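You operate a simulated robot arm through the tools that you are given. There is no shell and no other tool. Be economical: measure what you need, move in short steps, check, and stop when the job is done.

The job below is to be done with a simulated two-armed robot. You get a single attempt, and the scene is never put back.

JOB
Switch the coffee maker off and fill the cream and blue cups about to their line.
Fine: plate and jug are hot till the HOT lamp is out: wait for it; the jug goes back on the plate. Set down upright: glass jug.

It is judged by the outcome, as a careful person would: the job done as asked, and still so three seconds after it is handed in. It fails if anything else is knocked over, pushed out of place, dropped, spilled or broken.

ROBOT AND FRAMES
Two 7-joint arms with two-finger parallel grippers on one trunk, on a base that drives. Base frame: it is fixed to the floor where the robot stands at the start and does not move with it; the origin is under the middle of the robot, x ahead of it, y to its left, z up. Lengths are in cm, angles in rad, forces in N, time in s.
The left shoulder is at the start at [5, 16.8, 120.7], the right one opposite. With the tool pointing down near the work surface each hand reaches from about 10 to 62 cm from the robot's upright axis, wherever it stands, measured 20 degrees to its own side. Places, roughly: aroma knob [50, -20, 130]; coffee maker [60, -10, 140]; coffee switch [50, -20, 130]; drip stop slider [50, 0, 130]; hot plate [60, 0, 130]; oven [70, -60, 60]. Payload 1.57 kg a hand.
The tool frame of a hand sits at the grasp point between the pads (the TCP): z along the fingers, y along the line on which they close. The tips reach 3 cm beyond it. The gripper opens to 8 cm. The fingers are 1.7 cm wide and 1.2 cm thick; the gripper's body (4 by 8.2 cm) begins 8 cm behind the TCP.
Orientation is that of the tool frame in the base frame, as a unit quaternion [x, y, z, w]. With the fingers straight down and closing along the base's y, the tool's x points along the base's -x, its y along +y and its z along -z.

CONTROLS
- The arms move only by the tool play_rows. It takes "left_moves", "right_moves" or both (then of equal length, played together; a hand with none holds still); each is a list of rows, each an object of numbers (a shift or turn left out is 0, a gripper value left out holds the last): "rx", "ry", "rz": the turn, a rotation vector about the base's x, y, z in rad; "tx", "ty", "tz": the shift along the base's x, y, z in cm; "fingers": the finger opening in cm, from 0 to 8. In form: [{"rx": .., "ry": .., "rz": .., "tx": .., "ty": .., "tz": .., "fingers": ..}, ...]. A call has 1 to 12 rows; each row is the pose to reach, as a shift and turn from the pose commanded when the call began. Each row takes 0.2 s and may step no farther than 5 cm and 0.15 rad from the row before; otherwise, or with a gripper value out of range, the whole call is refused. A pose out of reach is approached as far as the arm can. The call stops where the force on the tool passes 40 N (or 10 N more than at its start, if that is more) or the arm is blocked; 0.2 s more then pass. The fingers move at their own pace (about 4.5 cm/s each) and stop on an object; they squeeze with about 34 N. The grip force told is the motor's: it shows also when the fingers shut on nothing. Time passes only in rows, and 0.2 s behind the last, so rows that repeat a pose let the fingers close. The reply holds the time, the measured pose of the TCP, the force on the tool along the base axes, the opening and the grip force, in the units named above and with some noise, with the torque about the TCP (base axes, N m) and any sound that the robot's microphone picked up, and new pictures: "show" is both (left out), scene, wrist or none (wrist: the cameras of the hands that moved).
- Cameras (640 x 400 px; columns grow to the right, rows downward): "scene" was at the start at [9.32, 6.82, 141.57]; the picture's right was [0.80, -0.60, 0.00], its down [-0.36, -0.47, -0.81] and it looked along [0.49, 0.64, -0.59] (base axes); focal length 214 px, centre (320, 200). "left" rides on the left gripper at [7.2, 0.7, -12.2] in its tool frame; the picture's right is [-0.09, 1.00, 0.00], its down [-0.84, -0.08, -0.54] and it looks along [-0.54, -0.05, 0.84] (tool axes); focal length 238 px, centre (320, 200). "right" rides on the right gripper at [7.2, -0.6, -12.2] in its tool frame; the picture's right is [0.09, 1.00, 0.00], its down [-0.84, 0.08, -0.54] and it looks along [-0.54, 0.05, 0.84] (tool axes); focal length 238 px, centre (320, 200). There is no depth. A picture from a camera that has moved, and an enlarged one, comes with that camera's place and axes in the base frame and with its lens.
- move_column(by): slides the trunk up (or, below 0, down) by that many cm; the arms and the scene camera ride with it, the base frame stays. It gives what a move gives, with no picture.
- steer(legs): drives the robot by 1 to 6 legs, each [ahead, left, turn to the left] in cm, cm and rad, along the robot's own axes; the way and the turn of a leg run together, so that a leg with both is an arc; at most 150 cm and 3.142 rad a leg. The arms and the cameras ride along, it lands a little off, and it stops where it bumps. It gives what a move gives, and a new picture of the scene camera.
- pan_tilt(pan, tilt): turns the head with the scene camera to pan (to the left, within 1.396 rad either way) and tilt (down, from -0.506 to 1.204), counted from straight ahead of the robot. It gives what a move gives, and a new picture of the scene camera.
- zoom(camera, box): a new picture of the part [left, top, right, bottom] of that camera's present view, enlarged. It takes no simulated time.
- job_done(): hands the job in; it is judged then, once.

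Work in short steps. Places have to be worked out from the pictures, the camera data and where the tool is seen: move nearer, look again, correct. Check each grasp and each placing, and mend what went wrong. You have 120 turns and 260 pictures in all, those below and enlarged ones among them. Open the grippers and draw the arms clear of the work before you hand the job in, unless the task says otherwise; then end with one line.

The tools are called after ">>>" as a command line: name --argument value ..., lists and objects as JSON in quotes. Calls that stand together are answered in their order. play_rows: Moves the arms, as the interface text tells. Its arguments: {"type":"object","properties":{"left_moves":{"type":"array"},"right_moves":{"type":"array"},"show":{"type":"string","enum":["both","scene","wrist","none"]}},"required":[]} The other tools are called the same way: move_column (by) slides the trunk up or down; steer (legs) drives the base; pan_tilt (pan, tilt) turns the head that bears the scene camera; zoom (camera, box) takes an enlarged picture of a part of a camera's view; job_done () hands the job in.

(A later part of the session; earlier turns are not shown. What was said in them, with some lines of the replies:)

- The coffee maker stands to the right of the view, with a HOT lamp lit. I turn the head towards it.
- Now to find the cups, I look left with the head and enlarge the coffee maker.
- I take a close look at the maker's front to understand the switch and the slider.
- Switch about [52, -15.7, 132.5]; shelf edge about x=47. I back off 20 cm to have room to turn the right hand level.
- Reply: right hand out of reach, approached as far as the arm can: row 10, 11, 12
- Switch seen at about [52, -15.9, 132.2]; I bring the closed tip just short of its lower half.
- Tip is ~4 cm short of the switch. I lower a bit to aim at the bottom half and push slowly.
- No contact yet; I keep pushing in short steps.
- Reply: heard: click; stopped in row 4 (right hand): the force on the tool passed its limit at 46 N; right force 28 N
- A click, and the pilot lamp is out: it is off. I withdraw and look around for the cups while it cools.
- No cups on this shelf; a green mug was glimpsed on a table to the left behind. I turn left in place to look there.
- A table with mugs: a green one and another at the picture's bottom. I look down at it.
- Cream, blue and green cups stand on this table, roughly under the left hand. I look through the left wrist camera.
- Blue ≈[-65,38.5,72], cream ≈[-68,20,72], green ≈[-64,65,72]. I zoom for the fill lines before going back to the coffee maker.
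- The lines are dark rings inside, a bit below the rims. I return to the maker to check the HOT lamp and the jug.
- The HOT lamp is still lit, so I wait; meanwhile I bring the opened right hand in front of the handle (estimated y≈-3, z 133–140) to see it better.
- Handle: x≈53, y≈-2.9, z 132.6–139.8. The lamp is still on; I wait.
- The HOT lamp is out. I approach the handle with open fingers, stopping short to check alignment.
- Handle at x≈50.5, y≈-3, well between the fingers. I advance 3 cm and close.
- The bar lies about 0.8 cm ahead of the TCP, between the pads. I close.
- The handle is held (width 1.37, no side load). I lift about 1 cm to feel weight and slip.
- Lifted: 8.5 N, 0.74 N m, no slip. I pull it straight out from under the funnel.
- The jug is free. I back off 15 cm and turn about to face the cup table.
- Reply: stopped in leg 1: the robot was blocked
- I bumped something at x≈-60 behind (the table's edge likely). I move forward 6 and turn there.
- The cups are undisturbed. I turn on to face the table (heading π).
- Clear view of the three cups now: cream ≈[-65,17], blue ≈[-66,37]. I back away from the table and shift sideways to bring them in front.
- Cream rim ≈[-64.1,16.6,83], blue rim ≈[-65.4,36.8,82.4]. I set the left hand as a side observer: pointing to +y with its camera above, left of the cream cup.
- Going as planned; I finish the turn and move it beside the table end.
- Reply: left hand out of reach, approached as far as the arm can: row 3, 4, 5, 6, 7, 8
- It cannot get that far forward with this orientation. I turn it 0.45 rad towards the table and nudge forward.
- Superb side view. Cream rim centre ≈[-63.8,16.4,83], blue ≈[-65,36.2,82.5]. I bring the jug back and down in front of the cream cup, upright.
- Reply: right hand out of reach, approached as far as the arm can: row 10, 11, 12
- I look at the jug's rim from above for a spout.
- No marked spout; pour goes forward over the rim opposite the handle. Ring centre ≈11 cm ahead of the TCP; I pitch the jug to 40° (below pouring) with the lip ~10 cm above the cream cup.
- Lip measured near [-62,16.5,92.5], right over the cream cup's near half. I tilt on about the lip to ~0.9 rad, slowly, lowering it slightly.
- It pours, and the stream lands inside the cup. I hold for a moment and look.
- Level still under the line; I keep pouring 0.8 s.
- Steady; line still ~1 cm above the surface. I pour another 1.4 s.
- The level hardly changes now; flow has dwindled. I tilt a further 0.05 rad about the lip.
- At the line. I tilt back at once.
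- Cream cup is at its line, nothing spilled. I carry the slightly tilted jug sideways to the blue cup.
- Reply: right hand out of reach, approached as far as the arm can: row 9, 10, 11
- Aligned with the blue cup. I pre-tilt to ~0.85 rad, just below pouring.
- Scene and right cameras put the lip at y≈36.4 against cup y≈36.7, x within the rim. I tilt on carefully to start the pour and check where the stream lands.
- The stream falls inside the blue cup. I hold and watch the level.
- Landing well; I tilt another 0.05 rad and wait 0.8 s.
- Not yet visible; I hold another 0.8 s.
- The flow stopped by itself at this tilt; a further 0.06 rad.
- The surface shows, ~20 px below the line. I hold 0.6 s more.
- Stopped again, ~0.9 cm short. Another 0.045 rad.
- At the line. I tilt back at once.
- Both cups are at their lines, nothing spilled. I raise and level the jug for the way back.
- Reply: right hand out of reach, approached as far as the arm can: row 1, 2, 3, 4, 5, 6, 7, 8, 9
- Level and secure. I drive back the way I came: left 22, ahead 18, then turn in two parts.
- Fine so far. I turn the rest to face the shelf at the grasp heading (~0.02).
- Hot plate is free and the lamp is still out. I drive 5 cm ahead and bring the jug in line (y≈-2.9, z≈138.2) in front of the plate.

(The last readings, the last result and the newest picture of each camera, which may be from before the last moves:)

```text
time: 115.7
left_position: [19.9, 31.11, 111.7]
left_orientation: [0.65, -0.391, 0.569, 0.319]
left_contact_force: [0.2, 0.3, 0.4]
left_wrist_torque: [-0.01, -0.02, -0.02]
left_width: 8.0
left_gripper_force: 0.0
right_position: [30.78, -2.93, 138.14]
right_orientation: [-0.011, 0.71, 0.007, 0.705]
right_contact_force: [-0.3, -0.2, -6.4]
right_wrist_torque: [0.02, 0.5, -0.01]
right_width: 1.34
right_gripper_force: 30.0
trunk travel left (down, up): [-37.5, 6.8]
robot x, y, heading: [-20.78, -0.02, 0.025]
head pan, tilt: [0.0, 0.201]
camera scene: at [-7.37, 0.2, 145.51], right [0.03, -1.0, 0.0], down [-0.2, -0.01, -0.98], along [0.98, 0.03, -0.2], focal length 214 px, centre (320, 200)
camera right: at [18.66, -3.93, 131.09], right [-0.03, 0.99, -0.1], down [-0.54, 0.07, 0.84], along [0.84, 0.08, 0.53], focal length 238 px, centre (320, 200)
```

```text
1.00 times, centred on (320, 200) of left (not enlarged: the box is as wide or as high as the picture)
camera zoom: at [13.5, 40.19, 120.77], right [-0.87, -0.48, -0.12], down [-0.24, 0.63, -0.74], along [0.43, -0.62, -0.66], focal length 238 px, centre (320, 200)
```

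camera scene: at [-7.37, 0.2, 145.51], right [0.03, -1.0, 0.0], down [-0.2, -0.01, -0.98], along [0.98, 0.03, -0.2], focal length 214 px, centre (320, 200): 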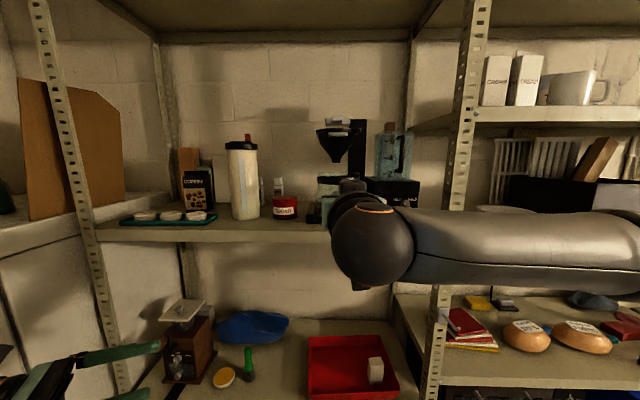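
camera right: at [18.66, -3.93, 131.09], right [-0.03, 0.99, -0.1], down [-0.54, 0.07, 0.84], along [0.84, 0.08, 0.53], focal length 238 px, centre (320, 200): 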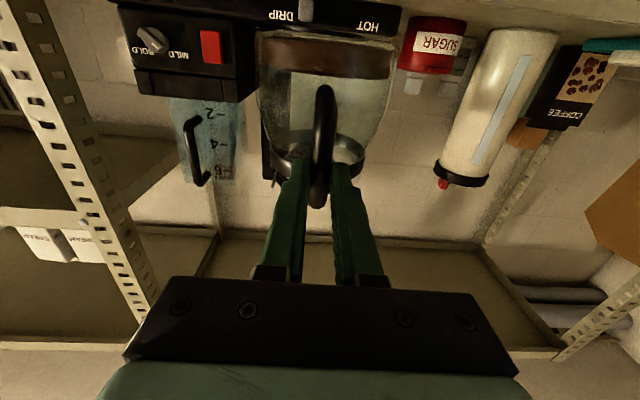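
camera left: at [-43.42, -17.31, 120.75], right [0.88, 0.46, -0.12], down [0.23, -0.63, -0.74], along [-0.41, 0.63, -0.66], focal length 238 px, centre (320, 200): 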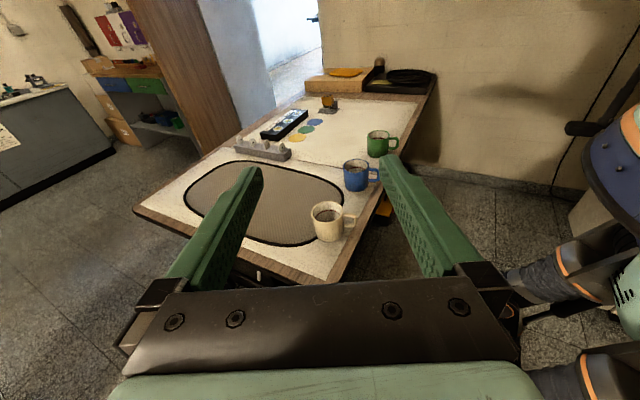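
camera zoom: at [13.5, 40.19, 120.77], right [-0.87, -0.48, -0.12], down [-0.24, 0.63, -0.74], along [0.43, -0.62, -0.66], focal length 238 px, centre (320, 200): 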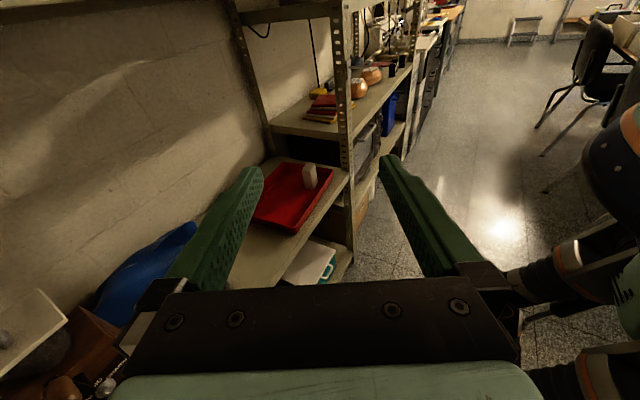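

I compare the jug's seat in the grip against the picture just before the grasp, to see whether it has slipped.

>>> zoom --camera "right" --box '[200, 40, 480, 215]'

>>> zoom --camera "scene" --box '[270, 80, 450, 240]'

```text
2.29 times, centred on (340, 128) of right
camera zoom: at [18.66, -3.93, 131.09], right [-0.03, 0.99, -0.1], down [-0.54, 0.07, 0.84], along [0.84, 0.08, 0.53], focal length 545 px, centre (274, 366)
```

zoom: 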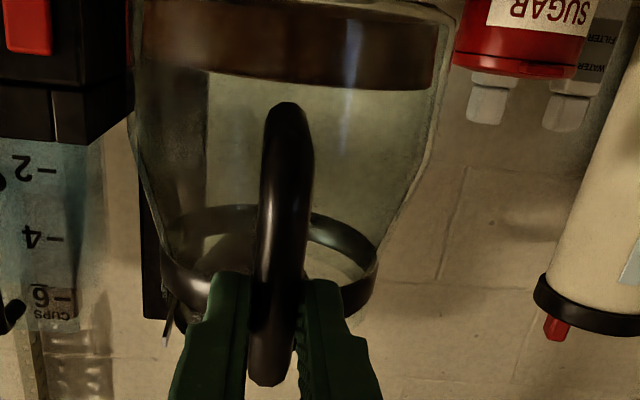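

```text
2.50 times, centred on (360, 160) of scene
camera zoom: at [-7.37, 0.2, 145.51], right [0.03, -1.0, 0.0], down [-0.2, -0.01, -0.98], along [0.98, 0.03, -0.2], focal length 536 px, centre (220, 300)
```

zoom: 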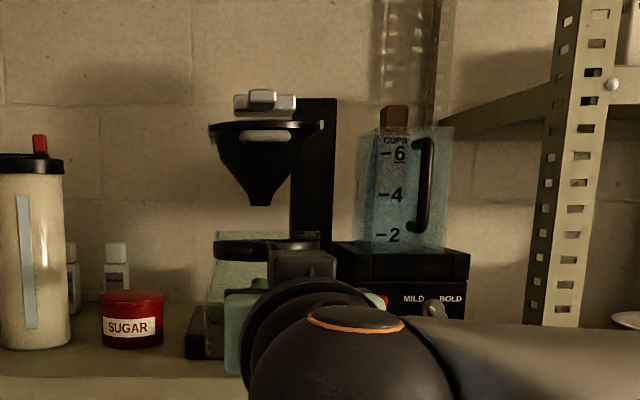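

The jug sits about 0.4 cm lower in the grip than at first (slid slightly while pouring), still upright. I raise 0.4 and slide it in over the plate to x=50.2.

>>> play_rows --right_moves '[{"tx": 1, "tz": 0.4}, {"tx": 2.5, "tz": 0.4}, {"tx": 4.5, "tz": 0.4}, {"tx": 6.5, "tz": 0.4}, {"tx": 8.5, "tz": 0.4}, {"tx": 10.5, "tz": 0.4}, {"tx": 12.5, "tz": 0.4}, {"tx": 14.5, "tz": 0.4}, {"tx": 16.5, "tz": 0.4}, {"tx": 18, "tz": 0.4}, {"tx": 19.2, "tz": 0.4}, {"tx": 19.4, "tz": 0.4}]'

>>> zoom --camera "scene" --box '[290, 100, 430, 240]'

```text
time: 118.3
left_position: [19.88, 31.04, 111.67]
left_orientation: [0.65, -0.391, 0.568, 0.319]
left_contact_force: [0.2, 0.2, 0.3]
left_wrist_torque: [0.03, 0.01, 0.0]
left_width: 7.99
left_gripper_force: 0.2
right_position: [50.19, -2.88, 138.46]
right_orientation: [-0.012, 0.71, 0.008, 0.704]
right_contact_force: [0.8, -0.6, -4.8]
right_wrist_torque: [-0.02, 0.5, 0.01]
right_width: 1.37
right_gripper_force: 30.3
trunk travel left (down, up): [-37.5, 6.8]
robot x, y, heading: [-20.49, -0.11, 0.029]
head pan, tilt: [0.0, 0.201]
camera scene: at [-7.37, 0.19, 145.51], right [0.03, -1.0, 0.0], down [-0.2, -0.01, -0.98], along [0.98, 0.03, -0.2], focal length 214 px, centre (320, 200)
camera right: at [38.05, -3.89, 131.49], right [-0.03, 0.99, -0.1], down [-0.54, 0.07, 0.84], along [0.84, 0.08, 0.53], focal length 238 px, centre (320, 200)
```

scene: 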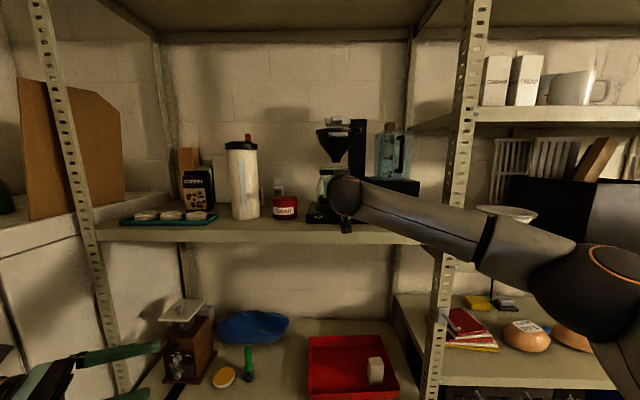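
right: 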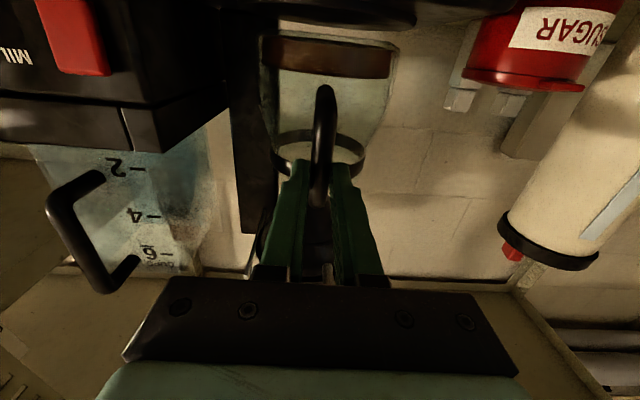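

```text
2.86 times, centred on (360, 170) of scene
camera zoom: at [-7.37, 0.19, 145.51], right [0.03, -1.0, 0.0], down [-0.2, -0.01, -0.98], along [0.98, 0.03, -0.2], focal length 613 px, centre (206, 286)
```

zoom: 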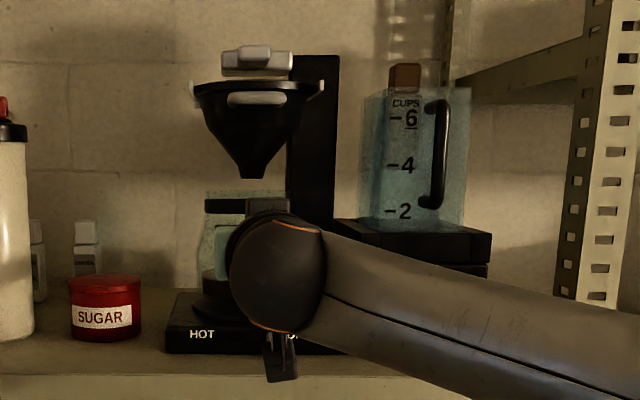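

Same alignment as when it was lifted. I lower slowly until the weight is carried by the plate.

>>> play_rows --right_moves '[{"tz": -0.3}, {"tz": -0.6}, {"tz": -0.9}, {"tz": -0.9}]' --show "none"

>>> play_rows --right_moves '[{"tz": -0.15}, {"tz": -0.3}]' --show "wrist"

```text
time: 119.3
left_position: [19.71, 31.02, 111.8]
left_orientation: [0.65, -0.39, 0.569, 0.319]
left_contact_force: [0.7, 0.6, -0.7]
left_wrist_torque: [0.01, 0.02, 0.01]
left_width: 8.0
left_gripper_force: 0.1
right_position: [50.18, -2.81, 137.97]
right_orientation: [-0.013, 0.708, 0.008, 0.706]
right_contact_force: [3.6, -0.3, 1.6]
right_wrist_torque: [0.05, -0.95, 0.02]
right_width: 1.34
right_gripper_force: 30.1
trunk travel left (down, up): [-37.5, 6.8]
robot x, y, heading: [-20.53, 0.18, 0.028]
head pan, tilt: [0.0, 0.201]
```

```text
time: 119.9
left_position: [19.68, 31.09, 111.69]
left_orientation: [0.649, -0.391, 0.569, 0.319]
left_contact_force: [0.4, 0.2, 0.1]
left_wrist_torque: [0.01, 0.01, -0.03]
left_width: 8.01
left_gripper_force: 0.1
right_position: [50.02, -2.7, 137.59]
right_orientation: [-0.013, 0.709, 0.008, 0.705]
right_contact_force: [-1.6, -0.7, 4.7]
right_wrist_torque: [0.02, -0.98, -0.02]
right_width: 1.33
right_gripper_force: 30.1
trunk travel left (down, up): [-37.5, 6.8]
robot x, y, heading: [-20.16, -0.26, 0.023]
head pan, tilt: [0.0, 0.201]
camera right: at [37.83, -3.86, 130.52], right [-0.03, 0.99, -0.1], down [-0.54, 0.07, 0.84], along [0.84, 0.08, 0.54], focal length 238 px, centre (320, 200)
```

right: 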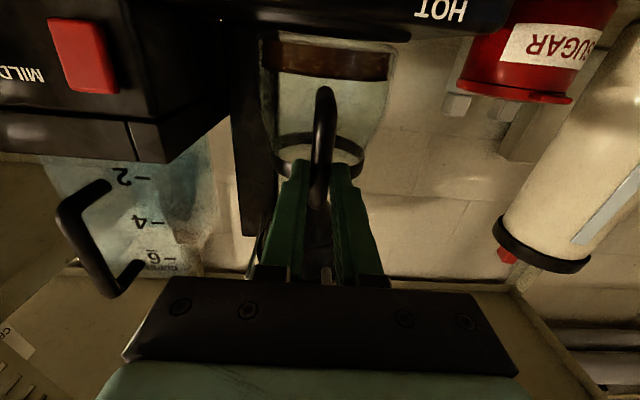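

Contact came early with torque −1 N m: the far edge of the base touches first, so the jug leans slightly forward in the grip. I turn it nose-up 0.04 rad and check.

>>> play_rows --right_moves '[{"tz": 0.2, "ry": -0.015}, {"tz": 0.3, "ry": -0.03}, {"tz": 0.2, "ry": -0.045}, {"tz": 0.2, "ry": -0.045}]' --show "wrist"

>>> zoom --camera "right" --box '[230, 0, 430, 125]'

```text
time: 120.9
left_position: [19.88, 30.92, 111.6]
left_orientation: [0.65, -0.391, 0.568, 0.319]
left_contact_force: [0.0, 0.3, 0.3]
left_wrist_torque: [0.01, 0.01, -0.01]
left_width: 8.0
left_gripper_force: 0.1
right_position: [50.19, -2.85, 137.41]
right_orientation: [-0.012, 0.695, 0.007, 0.719]
right_contact_force: [-0.1, 0.5, -5.9]
right_wrist_torque: [-0.05, 0.52, 0.01]
right_width: 1.34
right_gripper_force: 30.6
trunk travel left (down, up): [-37.5, 6.8]
robot x, y, heading: [-20.82, 0.2, 0.03]
head pan, tilt: [0.0, 0.201]
camera right: at [38.38, -3.89, 129.91], right [-0.03, 0.99, -0.1], down [-0.57, 0.07, 0.82], along [0.82, 0.08, 0.57], focal length 238 px, centre (320, 200)
```

right: 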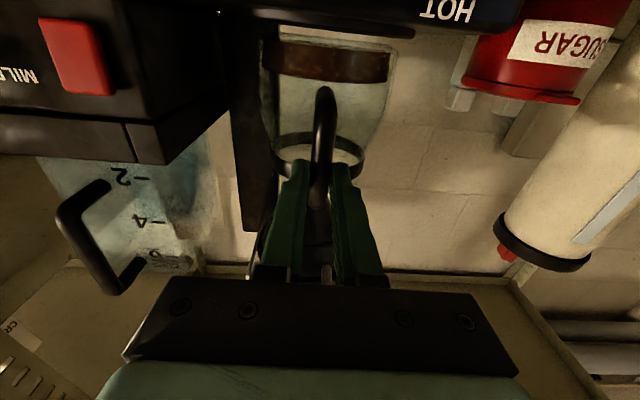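

```text
3.20 times, centred on (330, 62) of right
camera zoom: at [38.38, -3.89, 129.91], right [-0.03, 0.99, -0.1], down [-0.57, 0.07, 0.82], along [0.82, 0.08, 0.57], focal length 763 px, centre (288, 640)
```

zoom: 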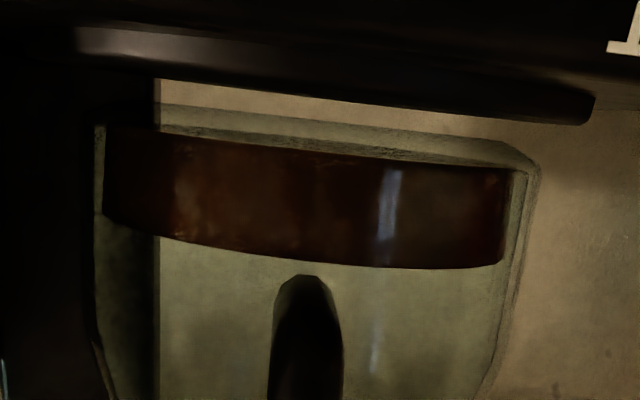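

Free again. I lower in small steps to see where it first touches now.

>>> play_rows --right_moves '[{"tz": -0.2}, {"tz": -0.35}, {"tz": -0.35}]' --show "none"

>>> play_rows --right_moves '[{"tz": -0.15}, {"tz": -0.15}]' --show "none"

>>> zoom --camera "right" --box '[230, 0, 430, 125]'

```text
time: 121.7
left_position: [19.76, 31.05, 111.69]
left_orientation: [0.65, -0.39, 0.569, 0.319]
left_contact_force: [0.5, -0.2, 0.5]
left_wrist_torque: [0.01, 0.0, 0.02]
left_width: 8.01
left_gripper_force: 0.1
right_position: [50.12, -2.98, 137.3]
right_orientation: [-0.012, 0.693, 0.007, 0.721]
right_contact_force: [0.5, -0.2, -5.2]
right_wrist_torque: [-0.03, 0.51, 0.0]
right_width: 1.35
right_gripper_force: 30.1
trunk travel left (down, up): [-37.5, 6.8]
robot x, y, heading: [-20.73, 0.26, 0.028]
head pan, tilt: [0.0, 0.201]
```

```text
time: 122.3
left_position: [19.84, 31.01, 111.65]
left_orientation: [0.651, -0.39, 0.569, 0.318]
left_contact_force: [-0.6, 0.4, 0.4]
left_wrist_torque: [-0.01, -0.02, 0.0]
left_width: 7.99
left_gripper_force: 0.2
right_position: [50.24, -2.84, 137.08]
right_orientation: [-0.012, 0.693, 0.008, 0.72]
right_contact_force: [-0.8, 0.3, -5.6]
right_wrist_torque: [-0.02, 0.52, 0.01]
right_width: 1.35
right_gripper_force: 30.9
trunk travel left (down, up): [-37.5, 6.8]
robot x, y, heading: [-20.97, -0.04, 0.026]
head pan, tilt: [0.0, 0.201]
```

```text
3.20 times, centred on (330, 62) of right
camera zoom: at [38.37, -3.88, 129.47], right [-0.02, 0.99, -0.1], down [-0.57, 0.07, 0.82], along [0.82, 0.08, 0.57], focal length 763 px, centre (288, 640)
```

zoom: 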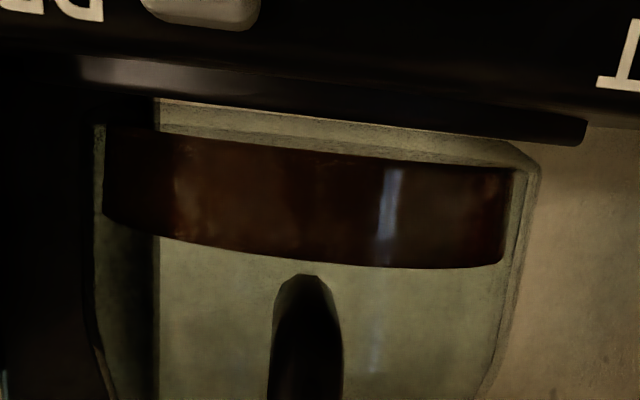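

Still hanging free, gap narrowing. I continue down.

>>> play_rows --right_moves '[{"tz": -0.15}, {"tz": -0.3}, {"tz": -0.3}]' --show "none"

>>> play_rows --right_moves '[{"tz": -0.15}, {"tz": -0.15}]' --show "none"

>>> zoom --camera "right" --box '[230, 0, 430, 125]'

```text
time: 123.1
left_position: [19.84, 31.03, 111.76]
left_orientation: [0.65, -0.391, 0.568, 0.318]
left_contact_force: [-0.1, 0.0, 1.2]
left_wrist_torque: [-0.01, 0.0, 0.01]
left_width: 8.01
left_gripper_force: 0.1
right_position: [50.24, -2.98, 136.82]
right_orientation: [-0.012, 0.692, 0.008, 0.721]
right_contact_force: [3.0, 0.8, 3.2]
right_wrist_torque: [0.17, -0.14, 0.0]
right_width: 1.34
right_gripper_force: 29.9
trunk travel left (down, up): [-37.5, 6.8]
robot x, y, heading: [-20.74, 0.14, 0.027]
head pan, tilt: [0.0, 0.201]
```

```text
time: 123.7
left_position: [19.74, 31.09, 111.74]
left_orientation: [0.65, -0.391, 0.569, 0.319]
left_contact_force: [0.7, 0.1, -0.9]
left_wrist_torque: [0.02, 0.0, 0.04]
left_width: 7.98
left_gripper_force: 0.2
right_position: [50.15, -2.93, 136.89]
right_orientation: [-0.012, 0.692, 0.007, 0.721]
right_contact_force: [5.4, 0.9, 11.1]
right_wrist_torque: [0.18, -0.74, 0.03]
right_width: 1.34
right_gripper_force: 29.9
trunk travel left (down, up): [-37.5, 6.8]
robot x, y, heading: [-20.75, 0.08, 0.029]
head pan, tilt: [0.0, 0.201]
```

```text
3.20 times, centred on (330, 62) of right
camera zoom: at [38.29, -3.91, 129.3], right [-0.02, 0.99, -0.1], down [-0.58, 0.07, 0.81], along [0.81, 0.08, 0.58], focal length 763 px, centre (288, 640)
```

zoom: 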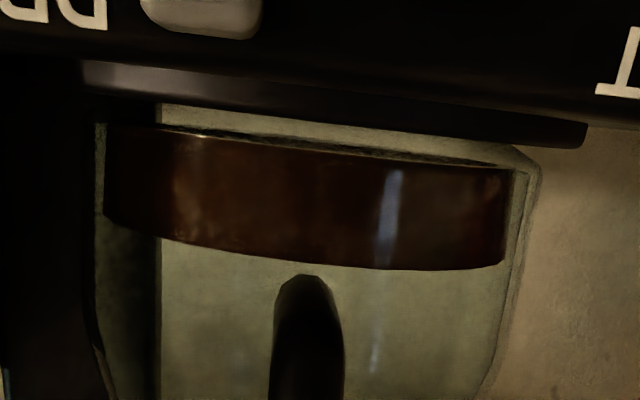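

Now it sits at the original height with the load nearly central; I relieve the extra press and square it a touch before release.

>>> play_rows --right_moves '[{"tz": 0.1, "ry": 0.01}, {"tz": 0.2, "ry": 0.015}, {"tz": 0.2, "ry": 0.015}]' --show "none"

```text
time: 124.5
left_position: [19.69, 31.03, 111.75]
left_orientation: [0.65, -0.391, 0.569, 0.318]
left_contact_force: [0.1, 0.6, 0.4]
left_wrist_torque: [0.02, 0.04, 0.04]
left_width: 8.02
left_gripper_force: 0.0
right_position: [50.06, -2.88, 137.01]
right_orientation: [-0.013, 0.698, 0.008, 0.716]
right_contact_force: [5.0, 0.2, 11.5]
right_wrist_torque: [0.14, -0.93, -0.01]
right_width: 1.32
right_gripper_force: 29.4
trunk travel left (down, up): [-37.5, 6.8]
robot x, y, heading: [-20.67, 0.02, 0.027]
head pan, tilt: [0.0, 0.201]
```

>>> play_rows --right_moves '[{"tz": 0.1}, {"tz": 0.2}, {"tz": 0.2}]' --show "none"

```text
time: 125.3
left_position: [19.75, 31.07, 111.64]
left_orientation: [0.65, -0.391, 0.569, 0.319]
left_contact_force: [-0.3, -1.1, -0.5]
left_wrist_torque: [0.01, -0.01, -0.01]
left_width: 7.97
left_gripper_force: 0.1
right_position: [50.15, -2.97, 136.94]
right_orientation: [-0.013, 0.699, 0.008, 0.715]
right_contact_force: [1.0, -1.2, 4.9]
right_wrist_torque: [0.1, -0.67, -0.04]
right_width: 1.35
right_gripper_force: 29.9
trunk travel left (down, up): [-37.5, 6.8]
robot x, y, heading: [-20.65, 0.04, 0.024]
head pan, tilt: [0.0, 0.201]
```

The load is now central under the base (lever ≈11 cm): flat on the plate. I ease 0.1 more and open the fingers.

>>> play_rows --right_moves '[{"tz": 0.12}, {"tz": 0.12, "fingers": 2}, {"tz": 0.12, "fingers": 4}, {"tz": 0.12, "fingers": 6}, {"tz": 0.12, "fingers": 6}]' --show "wrist"

```text
time: 126.5
left_position: [19.79, 31.04, 111.64]
left_orientation: [0.649, -0.391, 0.569, 0.32]
left_contact_force: [-0.6, 0.0, 0.3]
left_wrist_torque: [-0.01, 0.0, -0.03]
left_width: 8.0
left_gripper_force: 0.2
right_position: [50.17, -2.95, 137.24]
right_orientation: [-0.013, 0.699, 0.008, 0.715]
right_contact_force: [-0.7, 0.4, 0.4]
right_wrist_torque: [0.03, -0.01, 0.0]
right_width: 6.02
right_gripper_force: 0.1
trunk travel left (down, up): [-37.5, 6.8]
robot x, y, heading: [-20.95, 0.17, 0.027]
head pan, tilt: [0.0, 0.201]
camera right: at [38.2, -3.91, 129.77], right [-0.03, 0.99, -0.1], down [-0.56, 0.07, 0.82], along [0.83, 0.08, 0.56], focal length 238 px, centre (320, 200)
```

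right: 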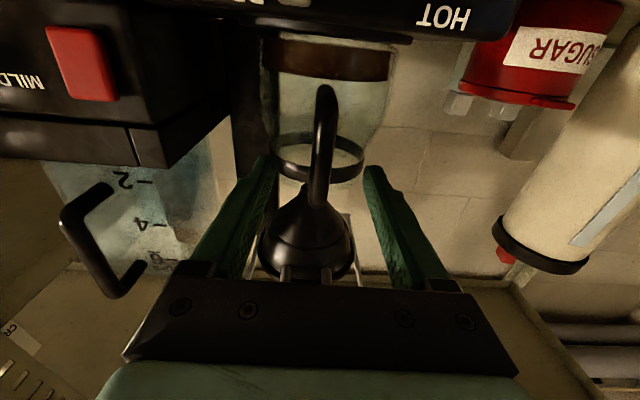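

The jug stands free and upright. I withdraw straight back.

>>> play_rows --right_moves '[{"tx": -2}, {"tx": -5}, {"tx": -9}, {"tx": -13}, {"tx": -17}, {"tx": -20, "ty": -3}, {"tx": -20, "ty": -8}, {"tx": -20, "ty": -13, "tz": -3}, {"tx": -20, "ty": -16, "tz": -7}]'

>>> zoom --camera "scene" --box '[270, 100, 450, 240]'

```text
refused: row 8 steps farther than a row can; nothing moved
```

```text
2.86 times, centred on (360, 170) of scene
camera zoom: at [-7.44, 0.2, 145.52], right [0.03, -1.0, 0.0], down [-0.2, -0.01, -0.98], along [0.98, 0.03, -0.2], focal length 613 px, centre (206, 286)
```

zoom: 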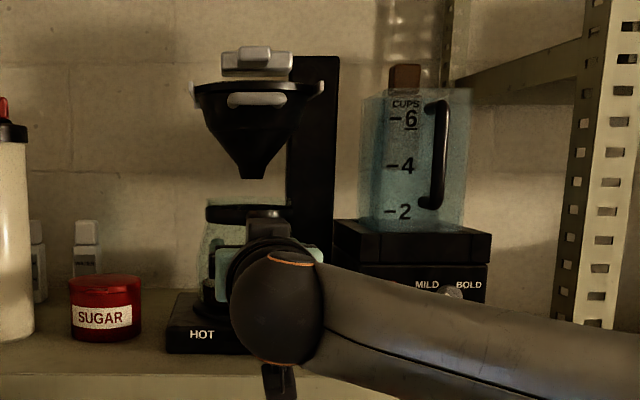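

That list was refused for one step too long; again with smaller steps.

>>> play_rows --right_moves '[{"tx": -2}, {"tx": -5}, {"tx": -9}, {"tx": -13}, {"tx": -17}, {"tx": -20, "ty": -3}, {"tx": -20, "ty": -7, "tz": -1}, {"tx": -20, "ty": -11, "tz": -3}, {"tx": -20, "ty": -14, "tz": -6}]'

>>> zoom --camera "scene" --box '[270, 100, 450, 240]'

```text
time: 128.5
left_position: [19.85, 30.97, 111.72]
left_orientation: [0.651, -0.39, 0.569, 0.318]
left_contact_force: [0.7, -0.3, 0.4]
left_wrist_torque: [0.0, 0.02, 0.01]
left_width: 8.01
left_gripper_force: 0.0
right_position: [30.14, -16.9, 131.12]
right_orientation: [-0.012, 0.698, 0.008, 0.716]
right_contact_force: [-0.2, 0.4, -0.4]
right_wrist_torque: [0.03, -0.01, 0.07]
right_width: 5.99
right_gripper_force: 0.0
trunk travel left (down, up): [-37.5, 6.8]
robot x, y, heading: [-21.08, 0.09, 0.027]
head pan, tilt: [0.0, 0.201]
camera scene: at [-7.43, 0.12, 145.52], right [0.03, -1.0, 0.0], down [-0.2, 0.0, -0.98], along [0.98, 0.03, -0.2], focal length 214 px, centre (320, 200)
camera right: at [18.22, -17.96, 123.74], right [-0.03, 0.99, -0.1], down [-0.56, 0.07, 0.82], along [0.83, 0.08, 0.56], focal length 238 px, centre (320, 200)
```

scene: 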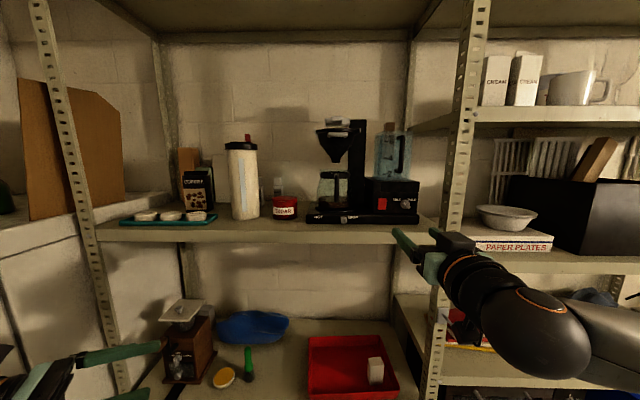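
right: 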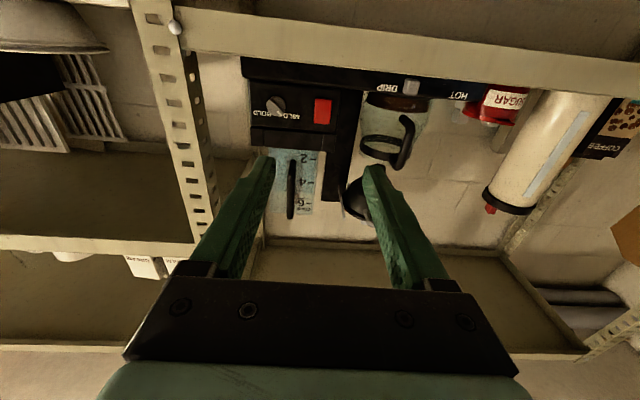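

```text
2.86 times, centred on (360, 170) of scene
camera zoom: at [-7.43, 0.12, 145.52], right [0.03, -1.0, 0.0], down [-0.2, 0.0, -0.98], along [0.98, 0.03, -0.2], focal length 613 px, centre (206, 286)
```

zoom: 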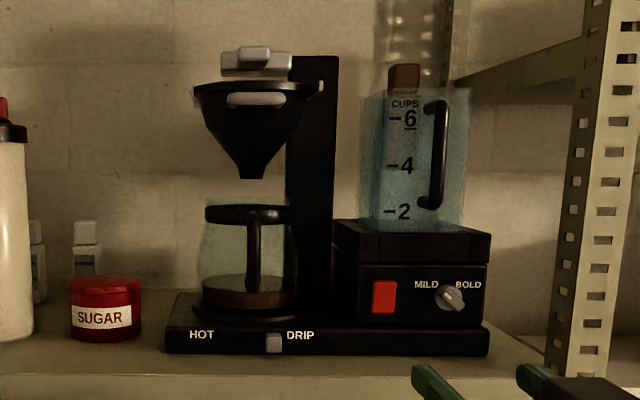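

The coffee maker is off, the cream and blue cups are filled about to their lines, and the jug is back upright on the plate with both lamps out. The grippers are open and the arms clear, so I hand it in.

>>> job_done

```text
The job is handed in.
```

The coffee maker is off, the cream and blue cups are filled about to their lines with nothing spilled, and the jug is back upright on the plate; I waited for the HOT lamp to go out before touching it.
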